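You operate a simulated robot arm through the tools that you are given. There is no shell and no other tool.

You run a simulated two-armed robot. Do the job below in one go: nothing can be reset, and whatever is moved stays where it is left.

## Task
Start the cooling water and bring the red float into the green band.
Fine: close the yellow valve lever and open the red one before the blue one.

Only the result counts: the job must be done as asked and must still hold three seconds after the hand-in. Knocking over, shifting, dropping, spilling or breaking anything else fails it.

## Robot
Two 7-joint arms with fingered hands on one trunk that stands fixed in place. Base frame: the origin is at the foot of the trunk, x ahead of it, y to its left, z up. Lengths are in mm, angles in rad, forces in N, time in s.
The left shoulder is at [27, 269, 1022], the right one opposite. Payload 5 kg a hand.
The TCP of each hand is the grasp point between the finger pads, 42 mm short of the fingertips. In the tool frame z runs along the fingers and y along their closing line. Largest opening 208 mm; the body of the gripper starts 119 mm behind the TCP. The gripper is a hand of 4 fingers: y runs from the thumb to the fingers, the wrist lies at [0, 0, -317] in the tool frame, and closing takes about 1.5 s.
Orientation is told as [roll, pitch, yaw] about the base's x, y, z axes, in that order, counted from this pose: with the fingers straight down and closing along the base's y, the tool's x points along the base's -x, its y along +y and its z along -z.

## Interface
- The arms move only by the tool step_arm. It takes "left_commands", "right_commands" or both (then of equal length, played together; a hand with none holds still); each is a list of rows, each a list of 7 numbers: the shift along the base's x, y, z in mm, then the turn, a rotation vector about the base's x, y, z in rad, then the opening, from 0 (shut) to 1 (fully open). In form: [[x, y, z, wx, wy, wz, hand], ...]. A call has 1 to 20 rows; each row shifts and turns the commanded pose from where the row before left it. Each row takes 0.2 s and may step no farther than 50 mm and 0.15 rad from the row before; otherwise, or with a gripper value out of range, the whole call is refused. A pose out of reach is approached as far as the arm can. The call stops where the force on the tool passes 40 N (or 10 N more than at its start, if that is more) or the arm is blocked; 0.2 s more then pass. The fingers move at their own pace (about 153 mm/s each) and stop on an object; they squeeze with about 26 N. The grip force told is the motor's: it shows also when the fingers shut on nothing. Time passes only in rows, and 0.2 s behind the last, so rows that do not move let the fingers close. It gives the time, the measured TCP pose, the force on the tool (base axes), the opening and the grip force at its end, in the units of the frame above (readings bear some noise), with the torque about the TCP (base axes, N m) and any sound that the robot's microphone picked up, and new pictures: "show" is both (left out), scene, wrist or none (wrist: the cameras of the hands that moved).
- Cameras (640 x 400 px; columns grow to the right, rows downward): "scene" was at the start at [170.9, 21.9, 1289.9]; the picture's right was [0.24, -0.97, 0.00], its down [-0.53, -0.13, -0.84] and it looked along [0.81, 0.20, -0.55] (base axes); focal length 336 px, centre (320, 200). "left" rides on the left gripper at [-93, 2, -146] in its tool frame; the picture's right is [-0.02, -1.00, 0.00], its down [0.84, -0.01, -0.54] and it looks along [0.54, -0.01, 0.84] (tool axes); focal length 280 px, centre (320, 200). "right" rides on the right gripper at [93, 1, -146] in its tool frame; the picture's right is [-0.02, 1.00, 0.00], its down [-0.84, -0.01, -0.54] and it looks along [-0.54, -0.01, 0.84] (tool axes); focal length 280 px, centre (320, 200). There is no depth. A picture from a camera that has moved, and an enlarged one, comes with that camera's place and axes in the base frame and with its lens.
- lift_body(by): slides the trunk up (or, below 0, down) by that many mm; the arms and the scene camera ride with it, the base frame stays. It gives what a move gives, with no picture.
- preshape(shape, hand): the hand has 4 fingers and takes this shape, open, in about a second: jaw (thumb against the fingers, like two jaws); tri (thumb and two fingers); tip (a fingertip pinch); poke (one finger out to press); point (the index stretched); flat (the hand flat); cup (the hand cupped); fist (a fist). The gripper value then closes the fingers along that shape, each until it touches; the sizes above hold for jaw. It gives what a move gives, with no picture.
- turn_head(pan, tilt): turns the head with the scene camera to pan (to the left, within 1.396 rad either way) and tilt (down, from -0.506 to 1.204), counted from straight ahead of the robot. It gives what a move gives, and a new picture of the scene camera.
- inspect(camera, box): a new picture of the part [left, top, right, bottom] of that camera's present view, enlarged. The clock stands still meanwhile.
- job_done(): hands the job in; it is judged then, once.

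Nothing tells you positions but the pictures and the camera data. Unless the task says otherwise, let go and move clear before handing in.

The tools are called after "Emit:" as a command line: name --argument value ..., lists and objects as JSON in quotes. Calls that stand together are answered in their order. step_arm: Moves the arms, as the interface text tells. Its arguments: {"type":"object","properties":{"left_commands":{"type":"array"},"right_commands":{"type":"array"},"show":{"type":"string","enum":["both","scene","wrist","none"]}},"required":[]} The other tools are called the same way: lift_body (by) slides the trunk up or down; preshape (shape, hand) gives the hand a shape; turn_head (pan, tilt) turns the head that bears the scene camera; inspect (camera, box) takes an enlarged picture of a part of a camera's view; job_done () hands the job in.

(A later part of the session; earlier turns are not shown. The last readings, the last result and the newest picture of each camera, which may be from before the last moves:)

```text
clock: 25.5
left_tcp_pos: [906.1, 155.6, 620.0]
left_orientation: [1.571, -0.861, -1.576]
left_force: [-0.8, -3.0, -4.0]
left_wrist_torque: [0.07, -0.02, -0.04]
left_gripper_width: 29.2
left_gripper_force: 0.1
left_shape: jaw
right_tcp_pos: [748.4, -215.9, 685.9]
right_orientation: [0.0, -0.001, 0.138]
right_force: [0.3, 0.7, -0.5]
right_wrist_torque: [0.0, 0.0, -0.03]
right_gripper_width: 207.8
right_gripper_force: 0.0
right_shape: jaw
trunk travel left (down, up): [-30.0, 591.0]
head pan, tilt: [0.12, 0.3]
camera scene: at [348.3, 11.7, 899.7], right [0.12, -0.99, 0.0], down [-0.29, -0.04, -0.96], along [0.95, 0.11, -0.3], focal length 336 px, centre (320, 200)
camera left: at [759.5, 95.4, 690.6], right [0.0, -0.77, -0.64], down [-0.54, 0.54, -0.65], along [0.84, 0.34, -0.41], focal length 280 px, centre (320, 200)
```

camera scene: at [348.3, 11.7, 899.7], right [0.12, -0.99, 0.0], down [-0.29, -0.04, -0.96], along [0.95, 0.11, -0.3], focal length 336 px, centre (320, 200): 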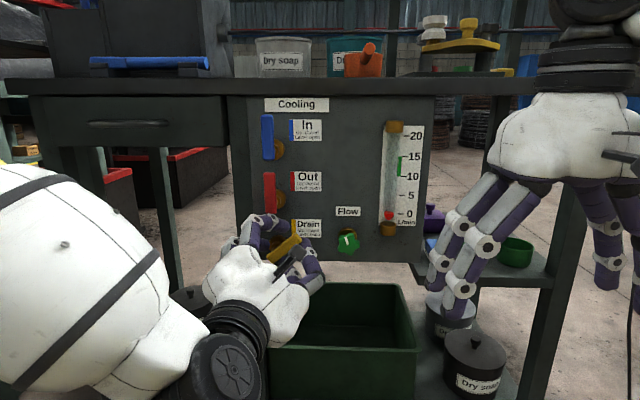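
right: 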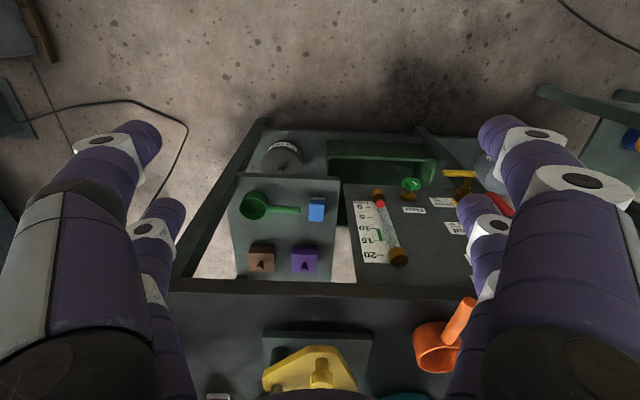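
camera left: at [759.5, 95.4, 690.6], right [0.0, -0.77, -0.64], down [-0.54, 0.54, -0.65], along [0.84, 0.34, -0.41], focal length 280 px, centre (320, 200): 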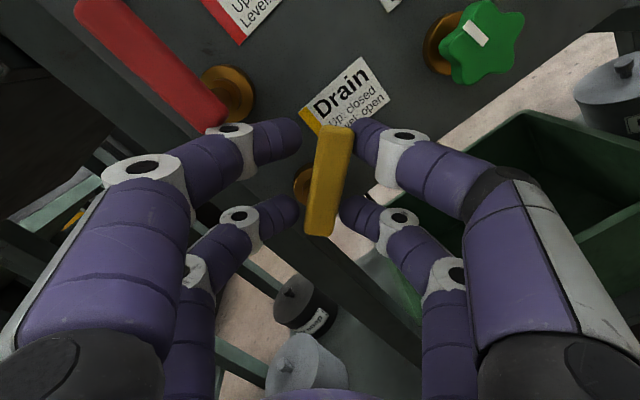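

The yellow lever follows with small force. One knuckle passes close under the red lever, so I check that gap before going on.

Emit:
inspect --camera "scene" --box '[220, 160, 360, 280]'

Emit:
inspect --camera "left" --box '[60, 0, 420, 250]'

```text
3.33 times, centred on (290, 220) of scene
camera zoom: at [348.3, 11.7, 899.7], right [0.12, -0.99, 0.0], down [-0.29, -0.04, -0.96], along [0.95, 0.11, -0.3], focal length 1119 px, centre (420, 133)
```

zoom: 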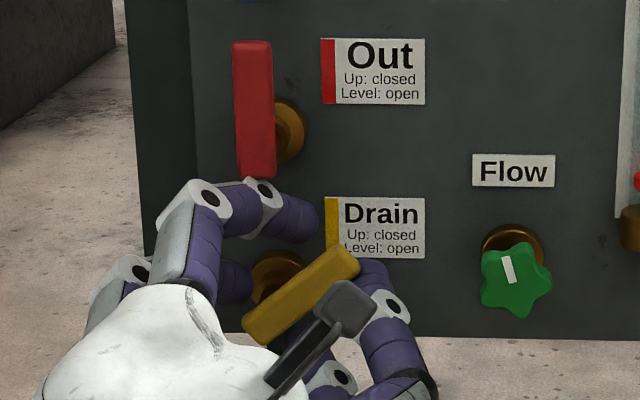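

```text
1.60 times, centred on (240, 125) of left
camera zoom: at [759.5, 95.4, 690.6], right [0.0, -0.77, -0.64], down [-0.54, 0.54, -0.65], along [0.84, 0.34, -0.41], focal length 449 px, centre (448, 320)
```

zoom: 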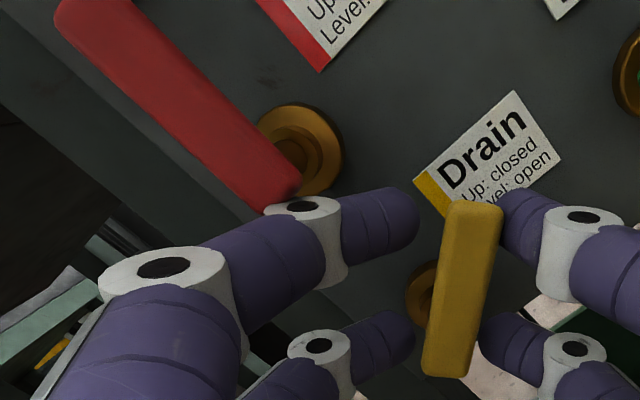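

The red lever is undisturbed, but the gap is tight. I'll slide the hand a few mm along the yellow lever towards its pivot, which lowers the knuckle, and then finish the turn.

Emit:
step_arm --left_commands '[[0, 4.7, -4.1, 0, 0, 0, 0.14], [0, 2.0, 1.3, -0.1428, 0, 0, 0.14], [0, 2.8, 1.6, -0.1428, 0, 0, 0.14], [0, 3.1, 1.2, -0.1428, 0, 0, 0.14], [0, 3.2, 0.7, -0.1428, 0, 0, 0.14], [0, 3.3, 0.2, -0.1428, 0, 0, 0.14]]' --show "both"

```text
clock: 26.9
left_tcp_pos: [907.5, 174.5, 619.9]
left_orientation: [-2.115, -1.566, 2.117]
left_force: [0.0, -1.9, -0.6]
left_wrist_torque: [0.06, 0.02, -0.02]
left_gripper_width: 29.7
left_gripper_force: 0.1
left_shape: jaw
right_tcp_pos: [748.0, -215.0, 686.6]
right_orientation: [0.001, 0.0, 0.14]
right_force: [-0.3, 0.0, -0.1]
right_wrist_torque: [-0.02, 0.01, -0.02]
right_gripper_width: 207.7
right_gripper_force: 0.0
right_shape: jaw
trunk travel left (down, up): [-30.0, 591.0]
head pan, tilt: [0.12, 0.3]
camera scene: at [348.1, 11.9, 899.8], right [0.12, -0.99, 0.0], down [-0.29, -0.04, -0.96], along [0.95, 0.11, -0.3], focal length 336 px, centre (320, 200)
camera left: at [759.6, 176.0, 712.7], right [0.0, -1.0, 0.02], down [-0.54, -0.02, -0.84], along [0.84, -0.01, -0.54], focal length 280 px, centre (320, 200)
```

scene: 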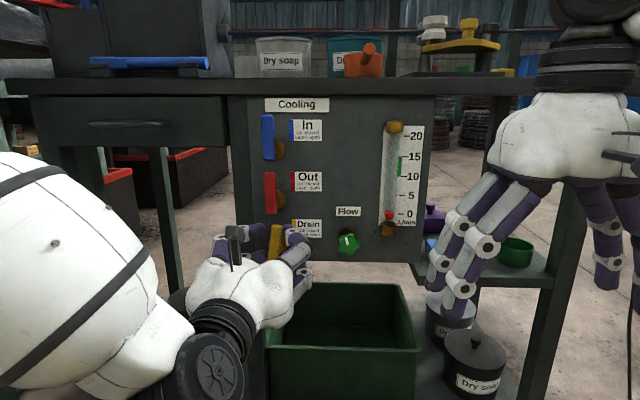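
left: 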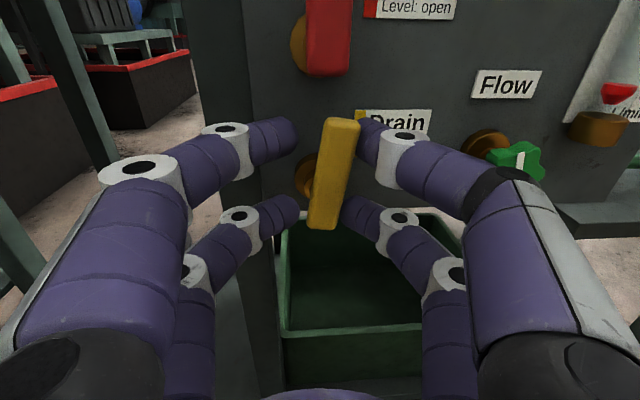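

The hand is upright and the yellow lever lags by about ten degrees. I'll clamp the jaws on it to bring it fully in line.

Emit:
step_arm --left_commands '[[0, 0, 0, 0, 0, 0, 0.1], [0, 0, 0, 0, 0, 0, 0.05], [0, 0, 0, 0, 0, 0, 0.0], [0, 0, 0, 0, 0, 0, 0.0], [0, 0, 0, 0, 0, 0, 0.0]]' --show "both"

```text
clock: 28.1
left_tcp_pos: [908.3, 174.6, 620.1]
left_orientation: [-2.563, -1.567, 2.562]
left_force: [22.9, -1.8, 3.6]
left_wrist_torque: [0.03, 0.39, 0.04]
left_gripper_width: 6.1
left_gripper_force: 25.8
left_shape: jaw
right_tcp_pos: [747.2, -215.4, 686.1]
right_orientation: [0.0, 0.001, 0.138]
right_force: [0.0, -0.5, -0.3]
right_wrist_torque: [-0.01, 0.02, 0.02]
right_gripper_width: 207.9
right_gripper_force: 0.1
right_shape: jaw
trunk travel left (down, up): [-30.0, 591.0]
head pan, tilt: [0.12, 0.3]
camera scene: at [348.5, 11.8, 899.7], right [0.12, -0.99, 0.0], down [-0.29, -0.04, -0.96], along [0.95, 0.11, -0.3], focal length 336 px, centre (320, 200)
camera left: at [760.3, 175.8, 712.7], right [0.0, -1.0, 0.02], down [-0.54, -0.01, -0.84], along [0.84, -0.01, -0.54], focal length 280 px, centre (320, 200)
```

scene: 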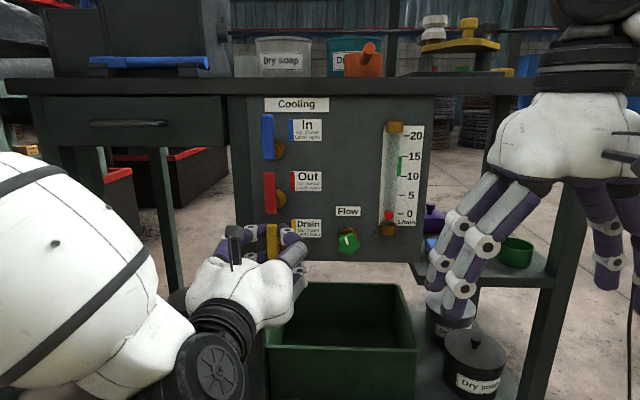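
left: 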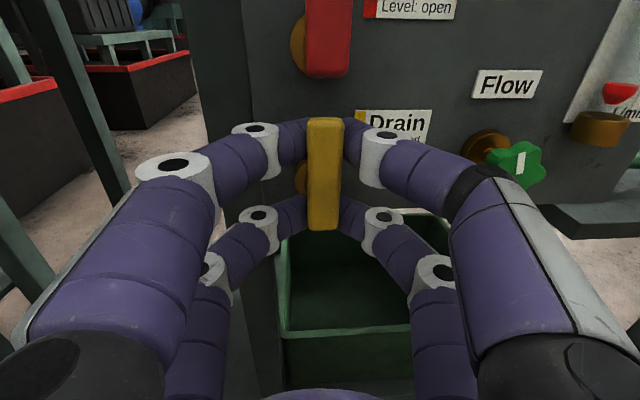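

The lever looks vertical now, but the tips are pulling slightly behind it. I'll open, back away and check its angle against the red lever.

Emit:
step_arm --left_commands '[[0, 0, 0, 0, 0, 0, 0.1], [0, 0, 0, 0, 0, 0, 0.2], [0, 0, 0, 0, 0, 0, 0.3], [-30, 0, 0, 0, 0, 0, 0.3], [-40, 0, 0, 0, 0, 0, 0.3], [-40, 0, 0, 0, 0, 0, 0.3]]' --show "both"

Emit:
inspect --camera "scene" --box '[230, 90, 440, 290]'

Emit:
inspect --camera "left" --box '[220, 0, 420, 200]'

```text
clock: 29.5
left_tcp_pos: [795.0, 174.1, 624.1]
left_orientation: [-2.855, -1.568, 2.855]
left_force: [0.3, -0.5, 0.2]
left_wrist_torque: [0.01, 0.01, 0.04]
left_gripper_width: 62.2
left_gripper_force: 0.0
left_shape: jaw
right_tcp_pos: [748.2, -215.5, 686.1]
right_orientation: [0.0, 0.0, 0.14]
right_force: [0.9, -0.2, -0.6]
right_wrist_torque: [0.04, 0.02, -0.03]
right_gripper_width: 208.0
right_gripper_force: 0.1
right_shape: jaw
trunk travel left (down, up): [-30.0, 591.0]
head pan, tilt: [0.12, 0.3]
camera scene: at [348.3, 11.7, 899.7], right [0.12, -0.99, 0.0], down [-0.29, -0.04, -0.96], along [0.95, 0.11, -0.3], focal length 336 px, centre (320, 200)
camera left: at [647.6, 175.7, 716.1], right [0.0, -1.0, 0.02], down [-0.54, -0.01, -0.84], along [0.84, -0.01, -0.54], focal length 280 px, centre (320, 200)
```

scene: 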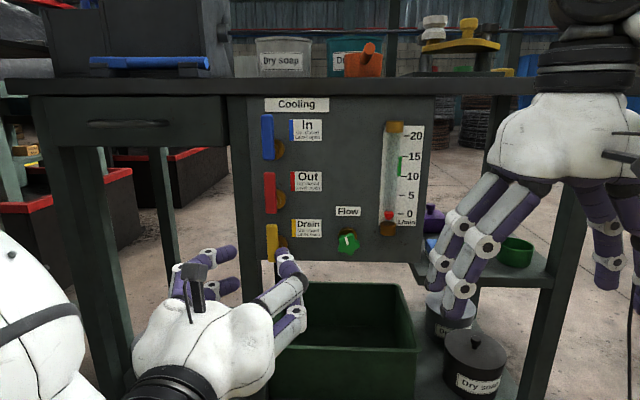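
left: 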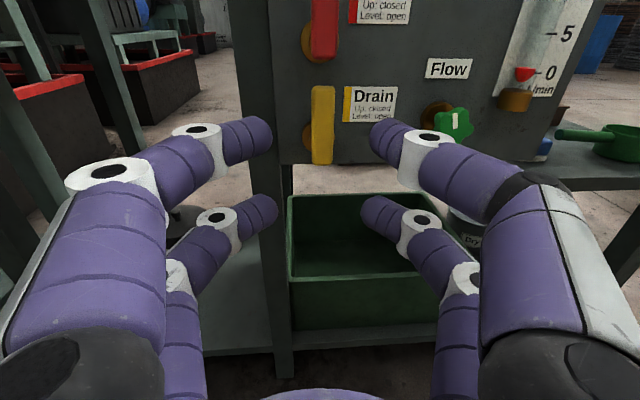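

```text
2.00 times, centred on (335, 190) of scene
camera zoom: at [348.3, 11.7, 899.7], right [0.12, -0.99, 0.0], down [-0.29, -0.04, -0.96], along [0.95, 0.11, -0.3], focal length 672 px, centre (290, 220)
```

zoom: 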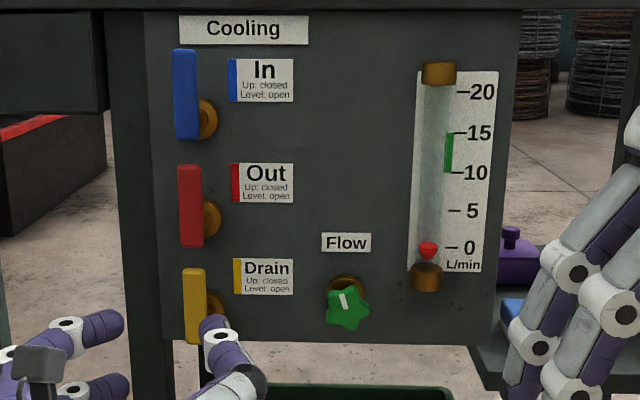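

```text
2.00 times, centred on (320, 100) of left
camera zoom: at [647.6, 175.7, 716.1], right [0.0, -1.0, 0.02], down [-0.54, -0.01, -0.84], along [0.84, -0.01, -0.54], focal length 561 px, centre (320, 400)
```

zoom: 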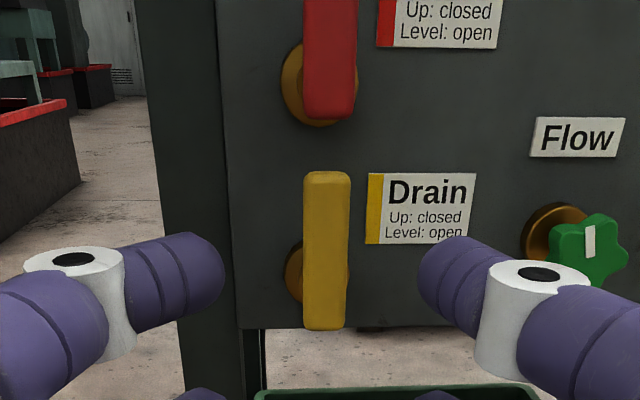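

Yellow is now upright, matching the red and blue levers, so the drain is closed. Next I bring the hand up in front of the red lever at z≈719 and move in around it.

Emit:
step_arm --left_commands '[[0, 0, 32, 0, 0, 0, 0.3], [0, 0, 32, 0, 0, 0, 0.3], [0, 0, 31, 0, 0, 0, 0.3], [25, 0, 0, 0, 0, 0, 0.3], [35, 0, 0, 0, 0, 0, 0.3], [0, 0, 0, 0, 0, 0, 0.3]]' --show "both"

```text
clock: 30.9
left_tcp_pos: [857.8, 173.9, 719.0]
left_orientation: [-2.582, -1.569, 2.582]
left_force: [0.4, 0.0, -0.3]
left_wrist_torque: [-0.01, -0.01, 0.03]
left_gripper_width: 62.0
left_gripper_force: 0.0
left_shape: jaw
right_tcp_pos: [749.2, -216.3, 685.5]
right_orientation: [0.001, 0.0, 0.14]
right_force: [0.3, 0.1, -0.3]
right_wrist_torque: [0.01, 0.03, -0.01]
right_gripper_width: 208.1
right_gripper_force: 0.1
right_shape: jaw
trunk travel left (down, up): [-30.0, 591.0]
head pan, tilt: [0.12, 0.3]
camera scene: at [348.3, 11.9, 899.7], right [0.12, -0.99, 0.0], down [-0.29, -0.04, -0.96], along [0.95, 0.11, -0.3], focal length 336 px, centre (320, 200)
camera left: at [710.1, 175.6, 811.6], right [0.0, -1.0, 0.02], down [-0.54, -0.01, -0.84], along [0.84, -0.01, -0.54], focal length 280 px, centre (320, 200)
```

scene: 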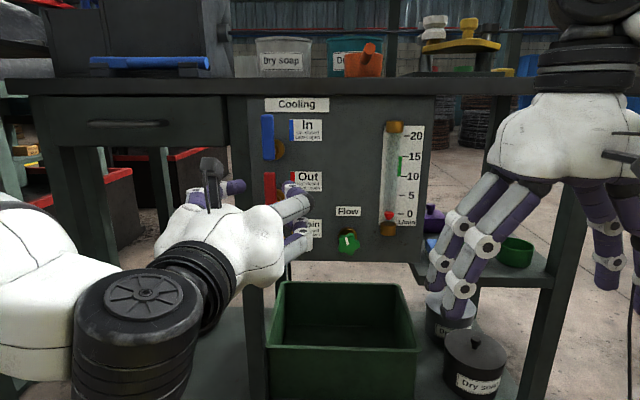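
left: 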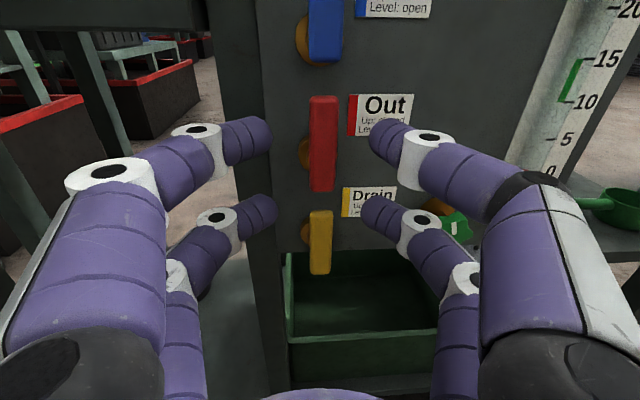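

Gripping red the same way would make a knuckle strike its neighbours as the hand turns, so I'll push it with one straight finger of the wide-open hand instead. I back off, roll the hand a quarter turn and open it fully, with one upper finger just to the left of the red lever.

Emit:
step_arm --left_commands '[[-30, 0, 0, 0, 0, 0, 0.3], [-30, 0, 0, 0, 0, 0, 0.3], [0, 4.5, -8.4, 0.1428, 0, 0, 0.5], [0, 4.5, -8.4, 0.1428, 0, 0, 0.7], [0, 4.5, -8.4, 0.1428, 0, 0, 1], [0, 4.5, -8.4, 0.1428, 0, 0, 1], [0, 4.5, -8.4, 0.1428, 0, 0, 1], [0, 4.5, -8.4, 0.1428, 0, 0, 1], [0, 4.5, -8.4, 0.1428, 0, 0, 1], [0, 4.5, -8.4, 0.1428, 0, 0, 1], [0, 4.5, -8.4, 0.1428, 0, 0, 1], [0, 4.5, -8.4, 0.1428, 0, 0, 1], [0, 4.5, -8.4, 0.1428, 0, 0, 1]]' --show "both"

```text
clock: 33.7
left_tcp_pos: [797.0, 224.3, 622.8]
left_orientation: [1.566, 0.002, -1.567]
left_force: [-0.3, -0.9, -1.2]
left_wrist_torque: [0.04, -0.02, 0.04]
left_gripper_width: 207.9
left_gripper_force: 0.1
left_shape: jaw
right_tcp_pos: [748.5, -216.1, 686.1]
right_orientation: [0.001, 0.0, 0.139]
right_force: [0.2, 0.0, -0.5]
right_wrist_torque: [0.01, -0.02, 0.01]
right_gripper_width: 208.0
right_gripper_force: 0.1
right_shape: jaw
trunk travel left (down, up): [-30.0, 591.0]
head pan, tilt: [0.12, 0.3]
camera scene: at [348.2, 11.8, 899.6], right [0.12, -0.99, 0.0], down [-0.29, -0.04, -0.96], along [0.95, 0.11, -0.3], focal length 336 px, centre (320, 200)
camera left: at [650.6, 129.4, 625.4], right [-0.01, -0.01, -1.0], down [-0.54, 0.84, -0.01], along [0.84, 0.54, -0.01], focal length 280 px, centre (320, 200)
```

scene: 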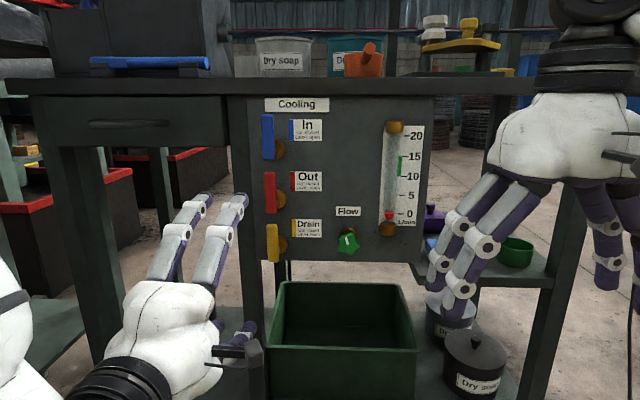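
left: 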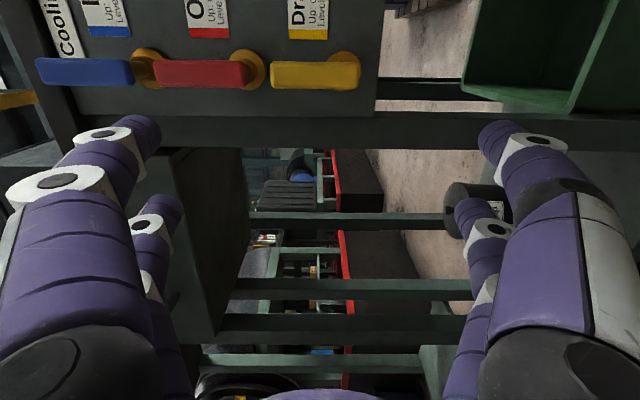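

The leading finger is just left of red's upper half. I'll move straight forward until its tip is level with the lever's depth.

Emit:
step_arm --left_commands '[[35, 0, 2, 0, 0, 0, 1], [35, 0, 2, 0, 0, 0, 1], [28, 0, 0, 0, 0, 0, 1], [0, 0, 0, 0, 0, 0, 1]]' --show "both"

Emit:
inspect --camera "left" --box '[0, 60, 320, 260]'

Emit:
inspect --camera "scene" --box '[190, 130, 330, 250]'

```text
clock: 34.5
left_tcp_pos: [876.8, 202.1, 635.2]
left_orientation: [1.557, 0.005, -1.577]
left_force: [-28.3, -2.7, -7.0]
left_wrist_torque: [0.63, -3.14, -0.92]
left_gripper_width: 207.9
left_gripper_force: 0.0
left_shape: jaw
left hand out of reach, approached as far as the arm can: row 1, 2, 3
right_tcp_pos: [748.5, -214.6, 686.6]
right_orientation: [0.001, -0.001, 0.14]
right_force: [-0.3, -0.4, 0.1]
right_wrist_torque: [-0.01, 0.02, 0.01]
right_gripper_width: 207.8
right_gripper_force: 0.1
right_shape: jaw
trunk travel left (down, up): [-30.0, 591.0]
head pan, tilt: [0.12, 0.3]
stopped in row 3 (left hand): the force on the tool passed its limit at 70 N (the readings are from after the stop); the commanded pose is now the measured one
camera scene: at [347.6, 12.0, 900.0], right [0.12, -0.99, 0.0], down [-0.29, -0.04, -0.96], along [0.95, 0.12, -0.3], focal length 336 px, centre (320, 200)
camera left: at [730.0, 111.1, 636.6], right [-0.01, -0.01, -1.0], down [-0.53, 0.84, 0.0], along [0.84, 0.53, -0.02], focal length 280 px, centre (320, 200)
```

scene: 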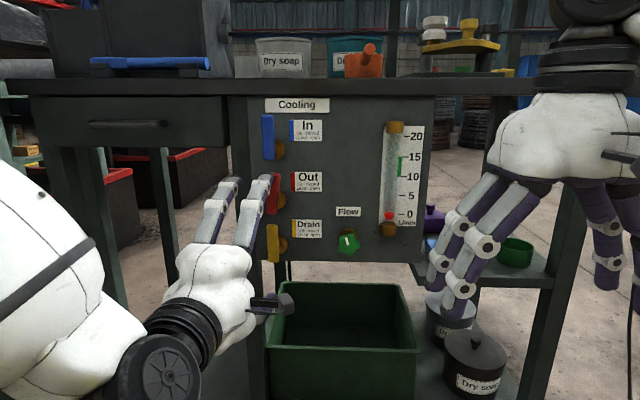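
left: 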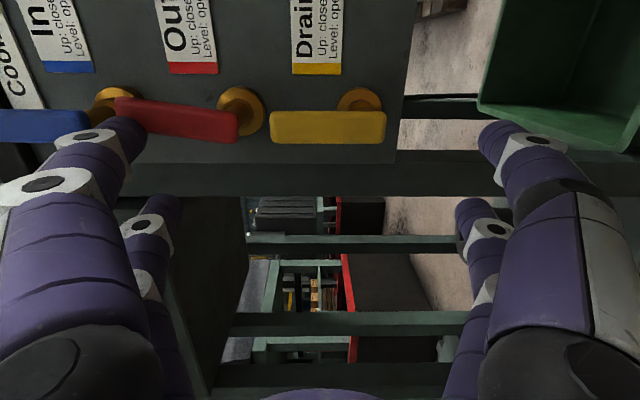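

```text
2.00 times, centred on (160, 160) of left
camera zoom: at [730.0, 111.1, 636.6], right [-0.01, -0.01, -1.0], down [-0.53, 0.84, 0.0], along [0.84, 0.53, -0.02], focal length 561 px, centre (640, 280)
```

zoom: 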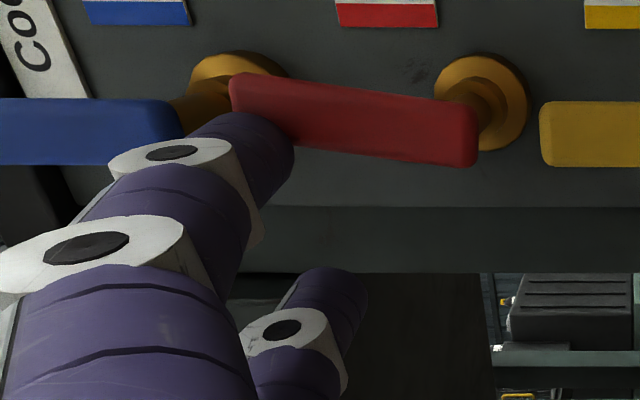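

```text
3.33 times, centred on (260, 190) of scene
camera zoom: at [347.6, 12.0, 900.0], right [0.12, -0.99, 0.0], down [-0.29, -0.04, -0.96], along [0.95, 0.12, -0.3], focal length 1119 px, centre (520, 233)
```

zoom: 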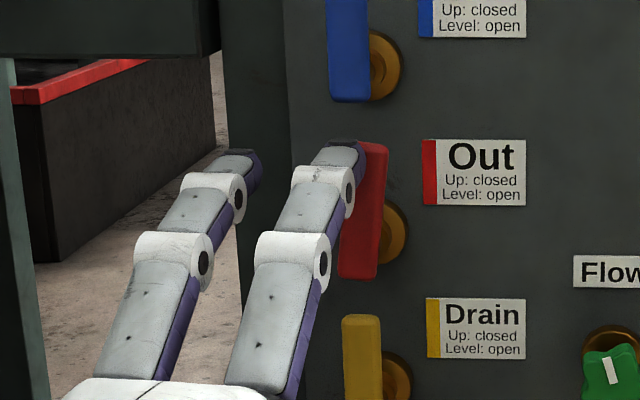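

The arm couldn't hold y there. It drifted about 22 mm to the right, and the fingertip nudged the red lever a few degrees in its opening direction. I'll back off and try a higher trunk, which should give the arm better reach to the left.

Emit:
step_arm --left_commands '[[-20, 0, 0, 0, 0, 0, 1], [-40, 0, 0, 0, 0, 0, 1]]' --show "none"

Emit:
lift_body --by 150

Emit:
step_arm --left_commands '[[0, 4, -30, 0, 0, 0, 1], [0, 4, -30, 0, 0, 0, 1], [0, 4, -30, 0, 0, 0, 1], [0, 5, -30, 0, 0, 0, 1], [0, 5, -30, 0, 0, 0, 1]]' --show "both"

```text
clock: 35.1
left_tcp_pos: [821.2, 206.2, 635.1]
left_orientation: [1.558, 0.004, -1.571]
left_force: [-0.2, -0.6, 0.2]
left_wrist_torque: [0.01, 0.04, 0.12]
left_gripper_width: 208.1
left_gripper_force: 0.0
left_shape: jaw
right_tcp_pos: [748.5, -215.8, 684.6]
right_orientation: [-0.001, -0.001, 0.14]
right_force: [0.3, 0.0, -0.8]
right_wrist_torque: [0.09, 0.04, -0.03]
right_gripper_width: 208.0
right_gripper_force: 0.2
right_shape: jaw
trunk travel left (down, up): [-30.0, 591.0]
head pan, tilt: [0.12, 0.3]
```

```text
clock: 36.8
left_tcp_pos: [820.8, 205.1, 783.3]
left_orientation: [1.555, 0.003, -1.572]
left_force: [-0.1, 0.1, -0.3]
left_wrist_torque: [0.02, -0.07, -0.01]
left_gripper_width: 208.2
left_gripper_force: 0.0
left_shape: jaw
right_tcp_pos: [748.2, -215.7, 833.7]
right_orientation: [0.0, 0.001, 0.139]
right_force: [-0.4, -0.9, -1.3]
right_wrist_torque: [-0.01, 0.1, -0.01]
right_gripper_width: 208.0
right_gripper_force: 0.1
right_shape: jaw
trunk travel left (down, up): [-180.0, 441.0]
head pan, tilt: [0.12, 0.3]
```

```text
clock: 38.0
left_tcp_pos: [802.1, 159.9, 669.5]
left_orientation: [1.549, 0.004, -1.557]
left_force: [0.2, -0.2, 0.8]
left_wrist_torque: [0.03, 0.02, -0.07]
left_gripper_width: 207.8
left_gripper_force: 0.0
left_shape: jaw
left hand out of reach, approached as far as the arm can: row 1, 2, 3, 4, 5
right_tcp_pos: [749.4, -215.7, 833.7]
right_orientation: [-0.001, 0.002, 0.137]
right_force: [0.2, 1.2, -0.5]
right_wrist_torque: [-0.04, 0.0, 0.01]
right_gripper_width: 208.1
right_gripper_force: 0.1
right_shape: jaw
trunk travel left (down, up): [-180.0, 441.0]
head pan, tilt: [0.12, 0.3]
camera scene: at [253.2, 12.1, 1079.6], right [0.12, -0.99, 0.0], down [-0.29, -0.04, -0.96], along [0.95, 0.12, -0.3], focal length 336 px, centre (320, 200)
camera left: at [656.6, 64.1, 672.9], right [-0.02, -0.01, -1.0], down [-0.55, 0.83, 0.0], along [0.83, 0.55, -0.02], focal length 280 px, centre (320, 200)
```

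scene: 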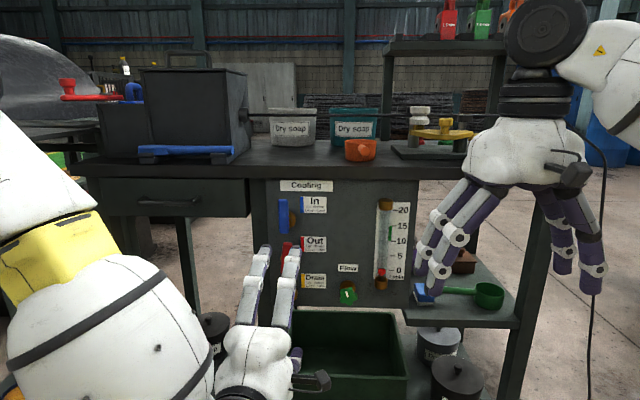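
left: 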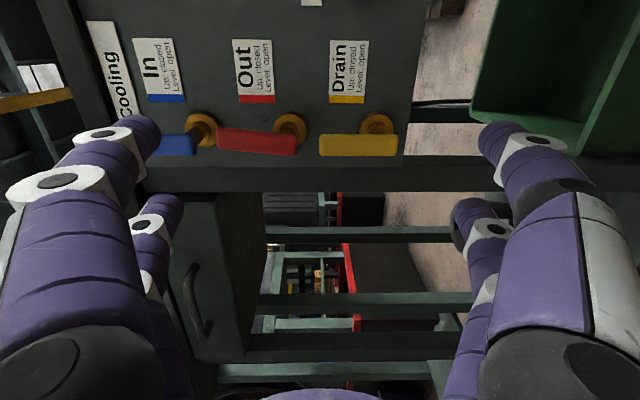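

A lower trunk is clearly better, since the arm reaches further left when the hand is high relative to the shoulder. I'll lower it again and use the lower pair of fingers as the pushers, so the hand itself sits higher, around z≈861.

Emit:
lift_body --by -120

Emit:
step_arm --left_commands '[[0, 2, 40, 0, 0, 0, 1], [0, 4, 40, 0, 0, 0, 1], [0, 8, 40, 0, 0, 0, 1], [0, 10, 40, 0, 0, 0, 1], [0, 14, 40, 0, 0, 0, 1], [0, 14, 40, 0, 0, 0, 1], [0, 14, 40, 0, 0, 0, 1], [0, 0, 30, 0, 0, 0, 1]]' --show "both"

```text
clock: 39.5
left_tcp_pos: [800.2, 160.7, 552.7]
left_orientation: [1.56, 0.004, -1.571]
left_force: [-1.0, 0.1, 1.0]
left_wrist_torque: [0.02, 0.12, 0.0]
left_gripper_width: 208.0
left_gripper_force: 0.1
left_shape: jaw
right_tcp_pos: [747.9, -215.3, 718.9]
right_orientation: [-0.001, -0.002, 0.14]
right_force: [0.3, 0.8, 1.8]
right_wrist_torque: [-0.03, -0.09, 0.01]
right_gripper_width: 208.0
right_gripper_force: 0.1
right_shape: jaw
trunk travel left (down, up): [-60.0, 561.0]
head pan, tilt: [0.12, 0.3]
```

```text
clock: 41.3
left_tcp_pos: [802.8, 227.7, 860.8]
left_orientation: [1.558, 0.002, -1.57]
left_force: [-0.2, -0.2, -0.5]
left_wrist_torque: [-0.01, 0.01, 0.01]
left_gripper_width: 208.2
left_gripper_force: 0.0
left_shape: jaw
right_tcp_pos: [747.8, -215.4, 716.0]
right_orientation: [0.0, 0.0, 0.138]
right_force: [-0.1, 0.5, 0.1]
right_wrist_torque: [-0.01, 0.0, 0.01]
right_gripper_width: 207.9
right_gripper_force: 0.1
right_shape: jaw
trunk travel left (down, up): [-60.0, 561.0]
head pan, tilt: [0.12, 0.3]
camera scene: at [327.2, 12.1, 937.6], right [0.12, -0.99, 0.0], down [-0.29, -0.04, -0.96], along [0.95, 0.11, -0.3], focal length 336 px, centre (320, 200)
camera left: at [656.0, 134.1, 863.5], right [-0.01, -0.01, -1.0], down [-0.54, 0.84, 0.0], along [0.84, 0.54, -0.02], focal length 280 px, centre (320, 200)
```

scene: 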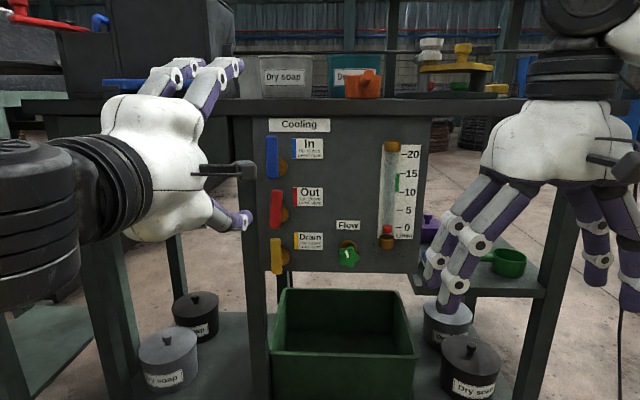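
left: 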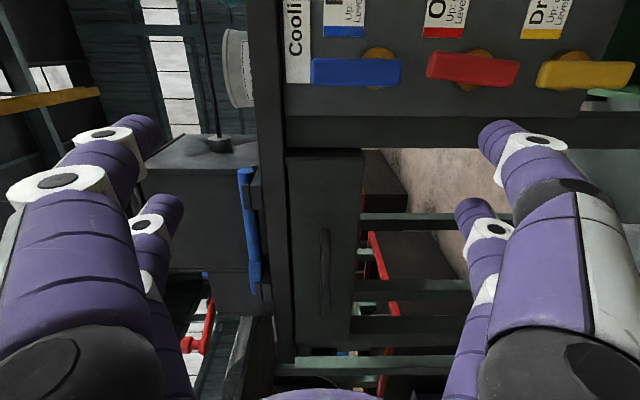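

Reach is fine here. The lower leading finger is now at z≈747, left of the red lever. I'll move forward to bring the tip level with the lever and check.

Emit:
step_arm --left_commands '[[28, 0, 0, 0, 0, 0, 1], [28, 0, 0, 0, 0, 0, 1], [28, 0, 0, 0, 0, 0, 1]]' --show "both"

Emit:
inspect --camera "left" --box '[320, 40, 640, 240]'

Emit:
inspect --camera "scene" --box '[190, 130, 330, 250]'

```text
clock: 42.1
left_tcp_pos: [887.1, 228.7, 860.2]
left_orientation: [1.557, 0.002, -1.572]
left_force: [-0.5, -0.6, 0.4]
left_wrist_torque: [0.01, 0.06, 0.01]
left_gripper_width: 208.0
left_gripper_force: 0.0
left_shape: jaw
right_tcp_pos: [748.8, -214.9, 714.4]
right_orientation: [0.0, 0.001, 0.141]
right_force: [0.4, 0.3, 0.4]
right_wrist_torque: [0.01, -0.02, 0.02]
right_gripper_width: 207.8
right_gripper_force: 0.1
right_shape: jaw
trunk travel left (down, up): [-60.0, 561.0]
head pan, tilt: [0.12, 0.3]
camera scene: at [327.4, 11.9, 937.2], right [0.12, -0.99, 0.0], down [-0.29, -0.04, -0.96], along [0.95, 0.12, -0.3], focal length 336 px, centre (320, 200)
camera left: at [739.8, 135.4, 862.6], right [-0.01, -0.01, -1.0], down [-0.54, 0.84, 0.0], along [0.84, 0.54, -0.02], focal length 280 px, centre (320, 200)
```

scene: 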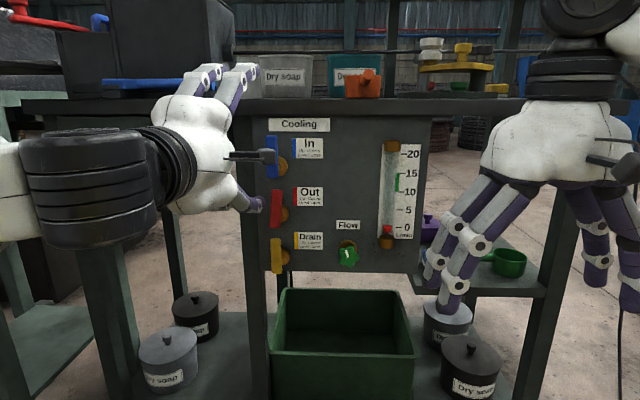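
left: 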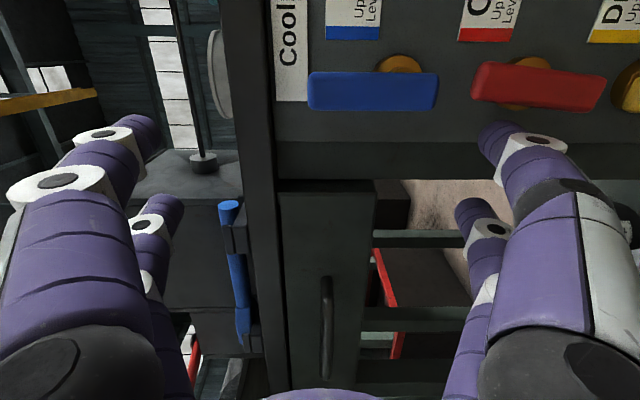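

```text
2.00 times, centred on (480, 140) of left
camera zoom: at [739.8, 135.4, 862.6], right [-0.01, -0.01, -1.0], down [-0.54, 0.84, 0.0], along [0.84, 0.54, -0.02], focal length 561 px, centre (0, 320)
```

zoom: 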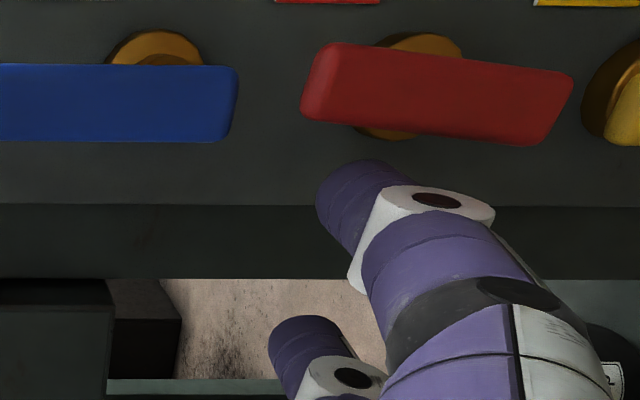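

```text
3.33 times, centred on (260, 190) of scene
camera zoom: at [327.4, 11.9, 937.2], right [0.12, -0.99, 0.0], down [-0.29, -0.04, -0.96], along [0.95, 0.12, -0.3], focal length 1119 px, centre (520, 233)
```

zoom: 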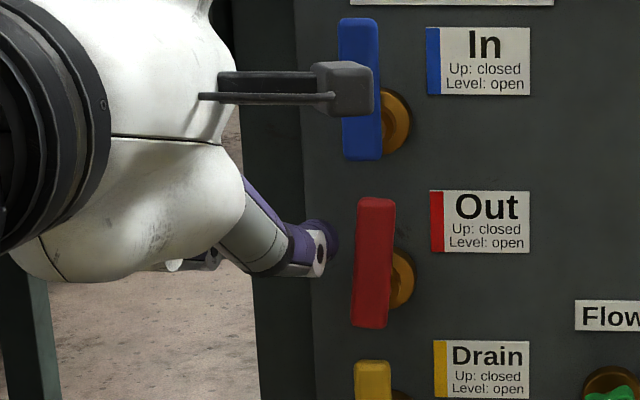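

The finger stands cleanly to the left of the red lever at the right depth. I'll sweep it along an arc around the pivot for the first half.

Emit:
step_arm --left_commands '[[0, -15.4, 2.1, 0, 0, 0, 1], [0, -10.6, 1.7, 0, 0, 0, 1], [0, -8.9, -0.3, 0, 0, 0, 1], [0, -8.7, -1.8, 0, 0, 0, 1], [0, -8.2, -3.4, 0, 0, 0, 1]]' --show "both"

Emit:
inspect --camera "left" --box '[320, 40, 640, 240]'

Emit:
inspect --camera "scene" --box '[190, 130, 330, 250]'

```text
clock: 43.3
left_tcp_pos: [885.5, 176.9, 858.9]
left_orientation: [1.556, 0.004, -1.571]
left_force: [0.8, 0.7, 0.1]
left_wrist_torque: [-0.01, -0.03, -0.05]
left_gripper_width: 207.9
left_gripper_force: 0.1
left_shape: jaw
right_tcp_pos: [747.4, -215.4, 714.9]
right_orientation: [0.002, 0.001, 0.14]
right_force: [0.7, 0.6, 0.8]
right_wrist_torque: [0.01, -0.02, 0.01]
right_gripper_width: 207.9
right_gripper_force: 0.0
right_shape: jaw
trunk travel left (down, up): [-60.0, 561.0]
head pan, tilt: [0.12, 0.3]
camera scene: at [327.3, 12.0, 937.4], right [0.12, -0.99, 0.0], down [-0.29, -0.04, -0.96], along [0.95, 0.11, -0.3], focal length 336 px, centre (320, 200)
camera left: at [738.1, 83.0, 861.3], right [-0.01, -0.01, -1.0], down [-0.54, 0.84, 0.0], along [0.84, 0.54, -0.02], focal length 280 px, centre (320, 200)
```

scene: 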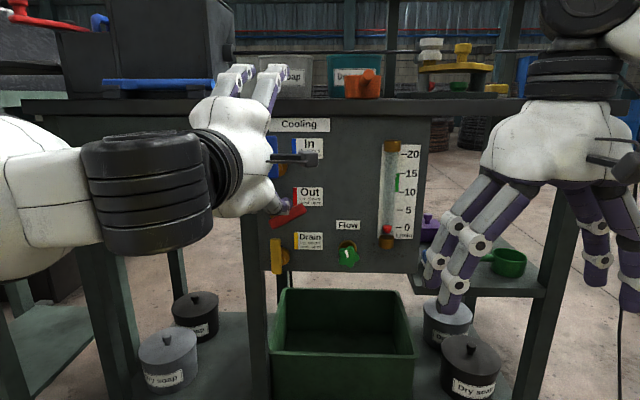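
left: 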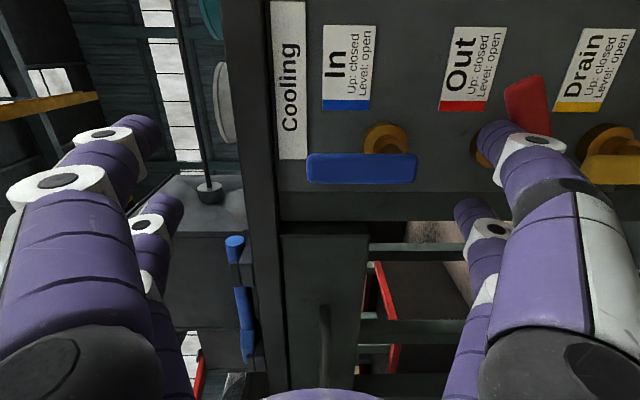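

```text
2.00 times, centred on (480, 140) of left
camera zoom: at [738.1, 83.0, 861.3], right [-0.01, -0.01, -1.0], down [-0.54, 0.84, 0.0], along [0.84, 0.54, -0.02], focal length 561 px, centre (0, 320)
```

zoom: 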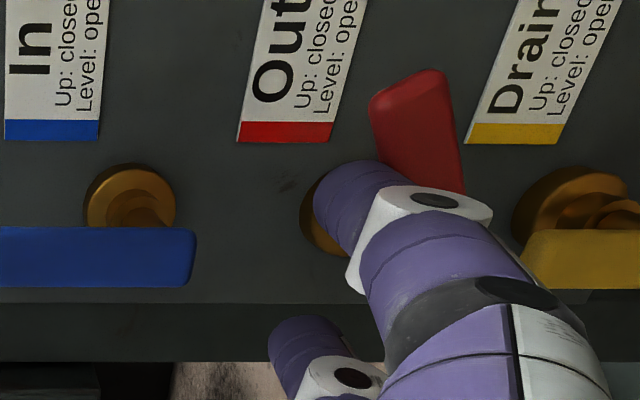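

```text
3.33 times, centred on (260, 190) of scene
camera zoom: at [327.3, 12.0, 937.4], right [0.12, -0.99, 0.0], down [-0.29, -0.04, -0.96], along [0.95, 0.11, -0.3], focal length 1119 px, centre (520, 233)
```

zoom: 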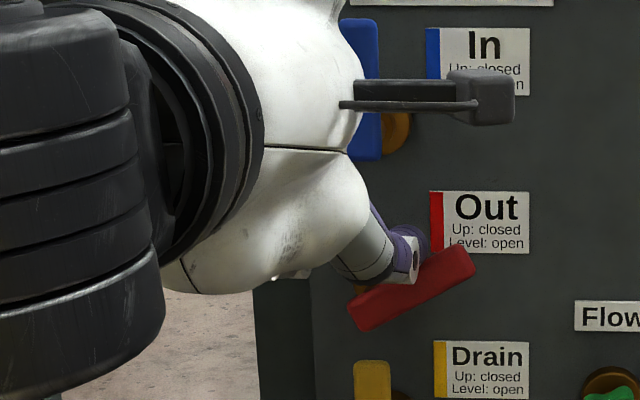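

The red lever follows easily and is now about 30° above level. I'll continue the arc downwards and watch the force.

Emit:
step_arm --left_commands '[[0, -7.6, -4.7, 0, 0, 0, 1], [0, -6.7, -5.9, 0, 0, 0, 1], [0, -5.4, -7, 0, 0, 0, 1]]' --show "both"

Emit:
inspect --camera "scene" --box '[190, 130, 330, 250]'

Emit:
inspect --camera "left" --box '[320, 40, 640, 240]'

```text
clock: 44.1
left_tcp_pos: [884.9, 156.2, 840.9]
left_orientation: [1.557, 0.003, -1.571]
left_force: [0.4, 0.6, -0.2]
left_wrist_torque: [-0.07, -0.02, 0.02]
left_gripper_width: 207.8
left_gripper_force: 0.1
left_shape: jaw
right_tcp_pos: [748.2, -214.7, 715.0]
right_orientation: [0.0, 0.0, 0.14]
right_force: [0.4, 0.2, 0.9]
right_wrist_torque: [0.01, 0.0, -0.02]
right_gripper_width: 208.0
right_gripper_force: 0.1
right_shape: jaw
trunk travel left (down, up): [-60.0, 561.0]
head pan, tilt: [0.12, 0.3]
camera scene: at [327.3, 11.9, 937.4], right [0.12, -0.99, 0.0], down [-0.29, -0.04, -0.96], along [0.95, 0.11, -0.3], focal length 336 px, centre (320, 200)
camera left: at [738.3, 62.3, 843.5], right [-0.01, -0.01, -1.0], down [-0.54, 0.84, 0.0], along [0.84, 0.54, -0.02], focal length 280 px, centre (320, 200)
```

scene: 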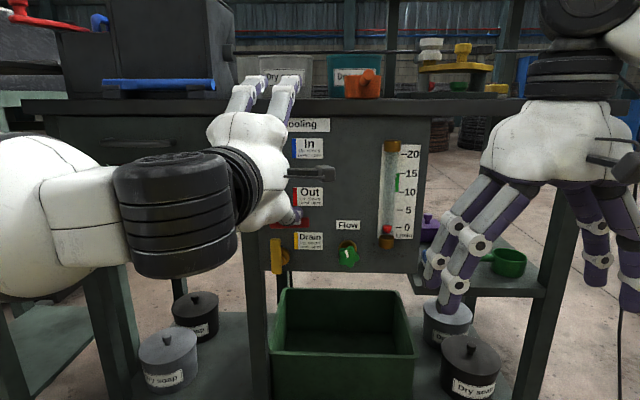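
left: 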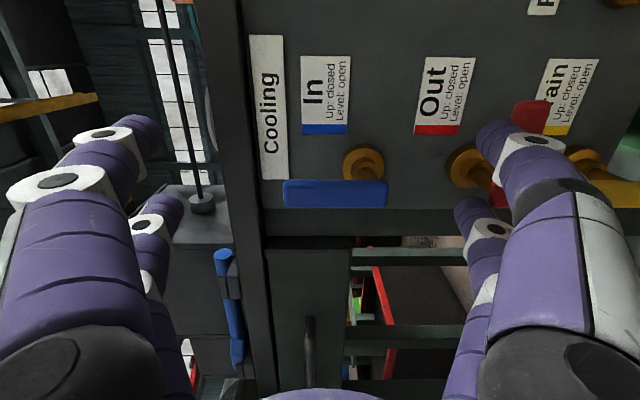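

```text
3.33 times, centred on (260, 190) of scene
camera zoom: at [327.3, 11.9, 937.4], right [0.12, -0.99, 0.0], down [-0.29, -0.04, -0.96], along [0.95, 0.11, -0.3], focal length 1119 px, centre (520, 233)
```

zoom: 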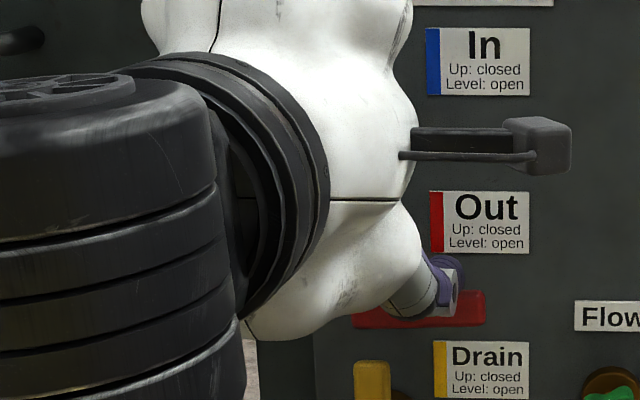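

```text
2.00 times, centred on (480, 140) of left
camera zoom: at [738.3, 62.3, 843.5], right [-0.01, -0.01, -1.0], down [-0.54, 0.84, 0.0], along [0.84, 0.54, -0.02], focal length 561 px, centre (0, 320)
```

zoom: 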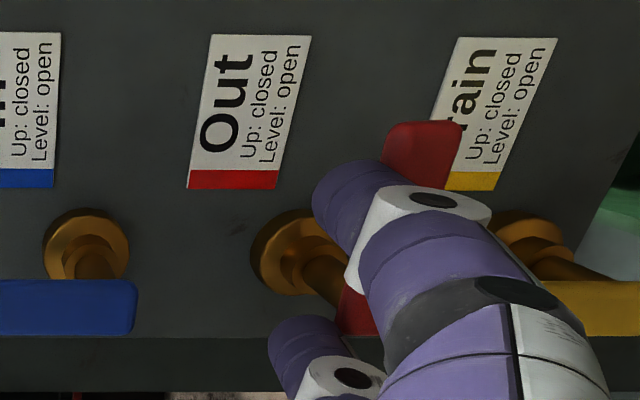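

Red looks almost level already with no force. I'll press a few mm further to seat it and check the force.

Emit:
step_arm --left_commands '[[0, -2, -3, 0, 0, 0, 1], [0, -1, -2, 0, 0, 0, 1]]' --show "none"

Emit:
inspect --camera "scene" --box '[230, 170, 330, 250]'

```text
clock: 44.7
left_tcp_pos: [882.7, 152.5, 837.0]
left_orientation: [1.557, 0.002, -1.571]
left_force: [-2.4, 2.1, 5.3]
left_wrist_torque: [0.25, 0.1, -0.01]
left_gripper_width: 207.8
left_gripper_force: 0.0
left_shape: jaw
right_tcp_pos: [748.1, -215.8, 717.2]
right_orientation: [0.0, 0.0, 0.139]
right_force: [0.4, -0.3, -0.1]
right_wrist_torque: [0.0, 0.02, 0.0]
right_gripper_width: 208.2
right_gripper_force: 0.1
right_shape: jaw
trunk travel left (down, up): [-60.0, 561.0]
head pan, tilt: [0.12, 0.3]
```

```text
5.00 times, centred on (280, 210) of scene
camera zoom: at [326.9, 12.0, 937.8], right [0.12, -0.99, 0.0], down [-0.29, -0.04, -0.96], along [0.95, 0.11, -0.3], focal length 1679 px, centre (520, 150)
```

zoom: 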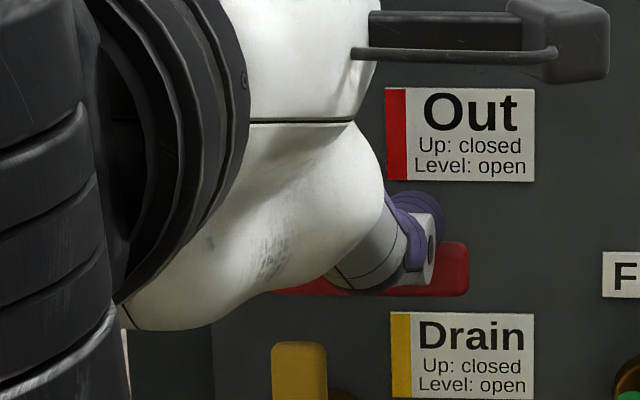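

There's a slight upward reaction now. One more small press will show whether it's at its stop.

Emit:
step_arm --left_commands '[[0, 0, -3, 0, 0, 0, 1]]' --show "none"

```text
clock: 45.1
left_tcp_pos: [883.2, 151.2, 835.9]
left_orientation: [1.56, 0.0, -1.57]
left_force: [-4.7, 2.2, 10.5]
left_wrist_torque: [0.29, 0.26, 0.02]
left_gripper_width: 207.5
left_gripper_force: 0.1
left_shape: jaw
right_tcp_pos: [748.0, -214.5, 716.2]
right_orientation: [0.0, 0.001, 0.138]
right_force: [-0.6, 0.3, 0.4]
right_wrist_torque: [0.01, 0.0, -0.02]
right_gripper_width: 208.1
right_gripper_force: 0.0
right_shape: jaw
trunk travel left (down, up): [-60.0, 561.0]
head pan, tilt: [0.12, 0.3]
```

It's against its stop, so red is fully level. I'll lift off, back away and verify.

Emit:
step_arm --left_commands '[[0, 0, 12, 0, 0, 0, 1], [-40, 0, 0, 0, 0, 0, 1], [-45, 0, 0, 0, 0, 0, 1], [0, 20, 40, 0, 0, 0, 1], [0, 25, 40, 0, 0, 0, 1], [0, 25, 35, 0, 0, 0, 1]]' --show "both"

Emit:
inspect --camera "scene" --box '[240, 110, 430, 280]'

```text
clock: 46.5
left_tcp_pos: [795.7, 222.4, 961.0]
left_orientation: [1.558, 0.003, -1.572]
left_force: [0.0, -0.1, 0.2]
left_wrist_torque: [0.02, 0.04, 0.06]
left_gripper_width: 207.9
left_gripper_force: 0.1
left_shape: jaw
right_tcp_pos: [748.3, -214.7, 715.2]
right_orientation: [-0.001, -0.001, 0.139]
right_force: [0.8, -0.3, 0.4]
right_wrist_torque: [0.04, -0.02, 0.0]
right_gripper_width: 208.0
right_gripper_force: 0.1
right_shape: jaw
trunk travel left (down, up): [-60.0, 561.0]
head pan, tilt: [0.12, 0.3]
camera scene: at [327.1, 11.7, 937.8], right [0.12, -0.99, 0.0], down [-0.29, -0.04, -0.96], along [0.95, 0.11, -0.3], focal length 336 px, centre (320, 200)
camera left: at [648.3, 129.4, 964.1], right [-0.01, -0.01, -1.0], down [-0.54, 0.84, 0.0], along [0.84, 0.54, -0.02], focal length 280 px, centre (320, 200)
```

scene: 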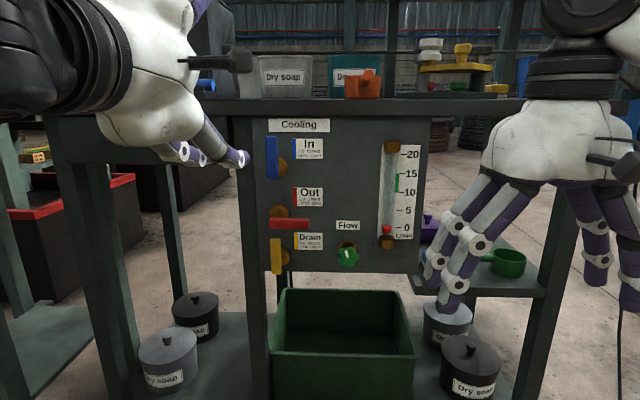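
left: 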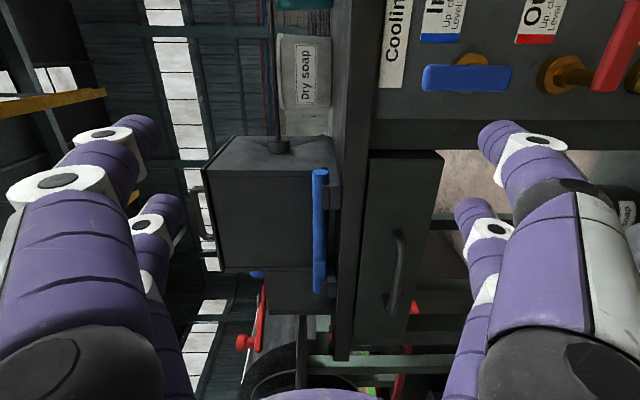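

```text
2.35 times, centred on (335, 195) of scene
camera zoom: at [327.1, 11.7, 937.8], right [0.12, -0.99, 0.0], down [-0.29, -0.04, -0.96], along [0.95, 0.11, -0.3], focal length 790 px, centre (285, 212)
```

zoom: 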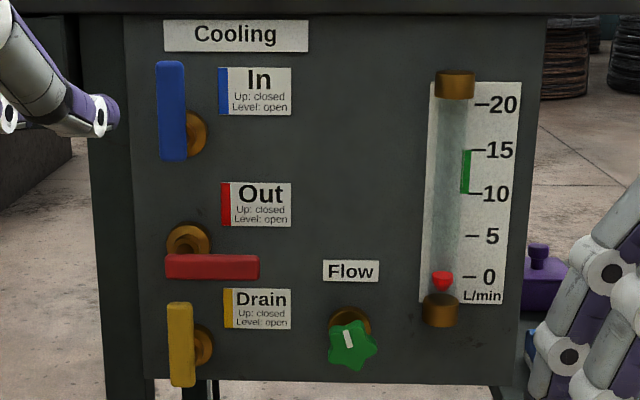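

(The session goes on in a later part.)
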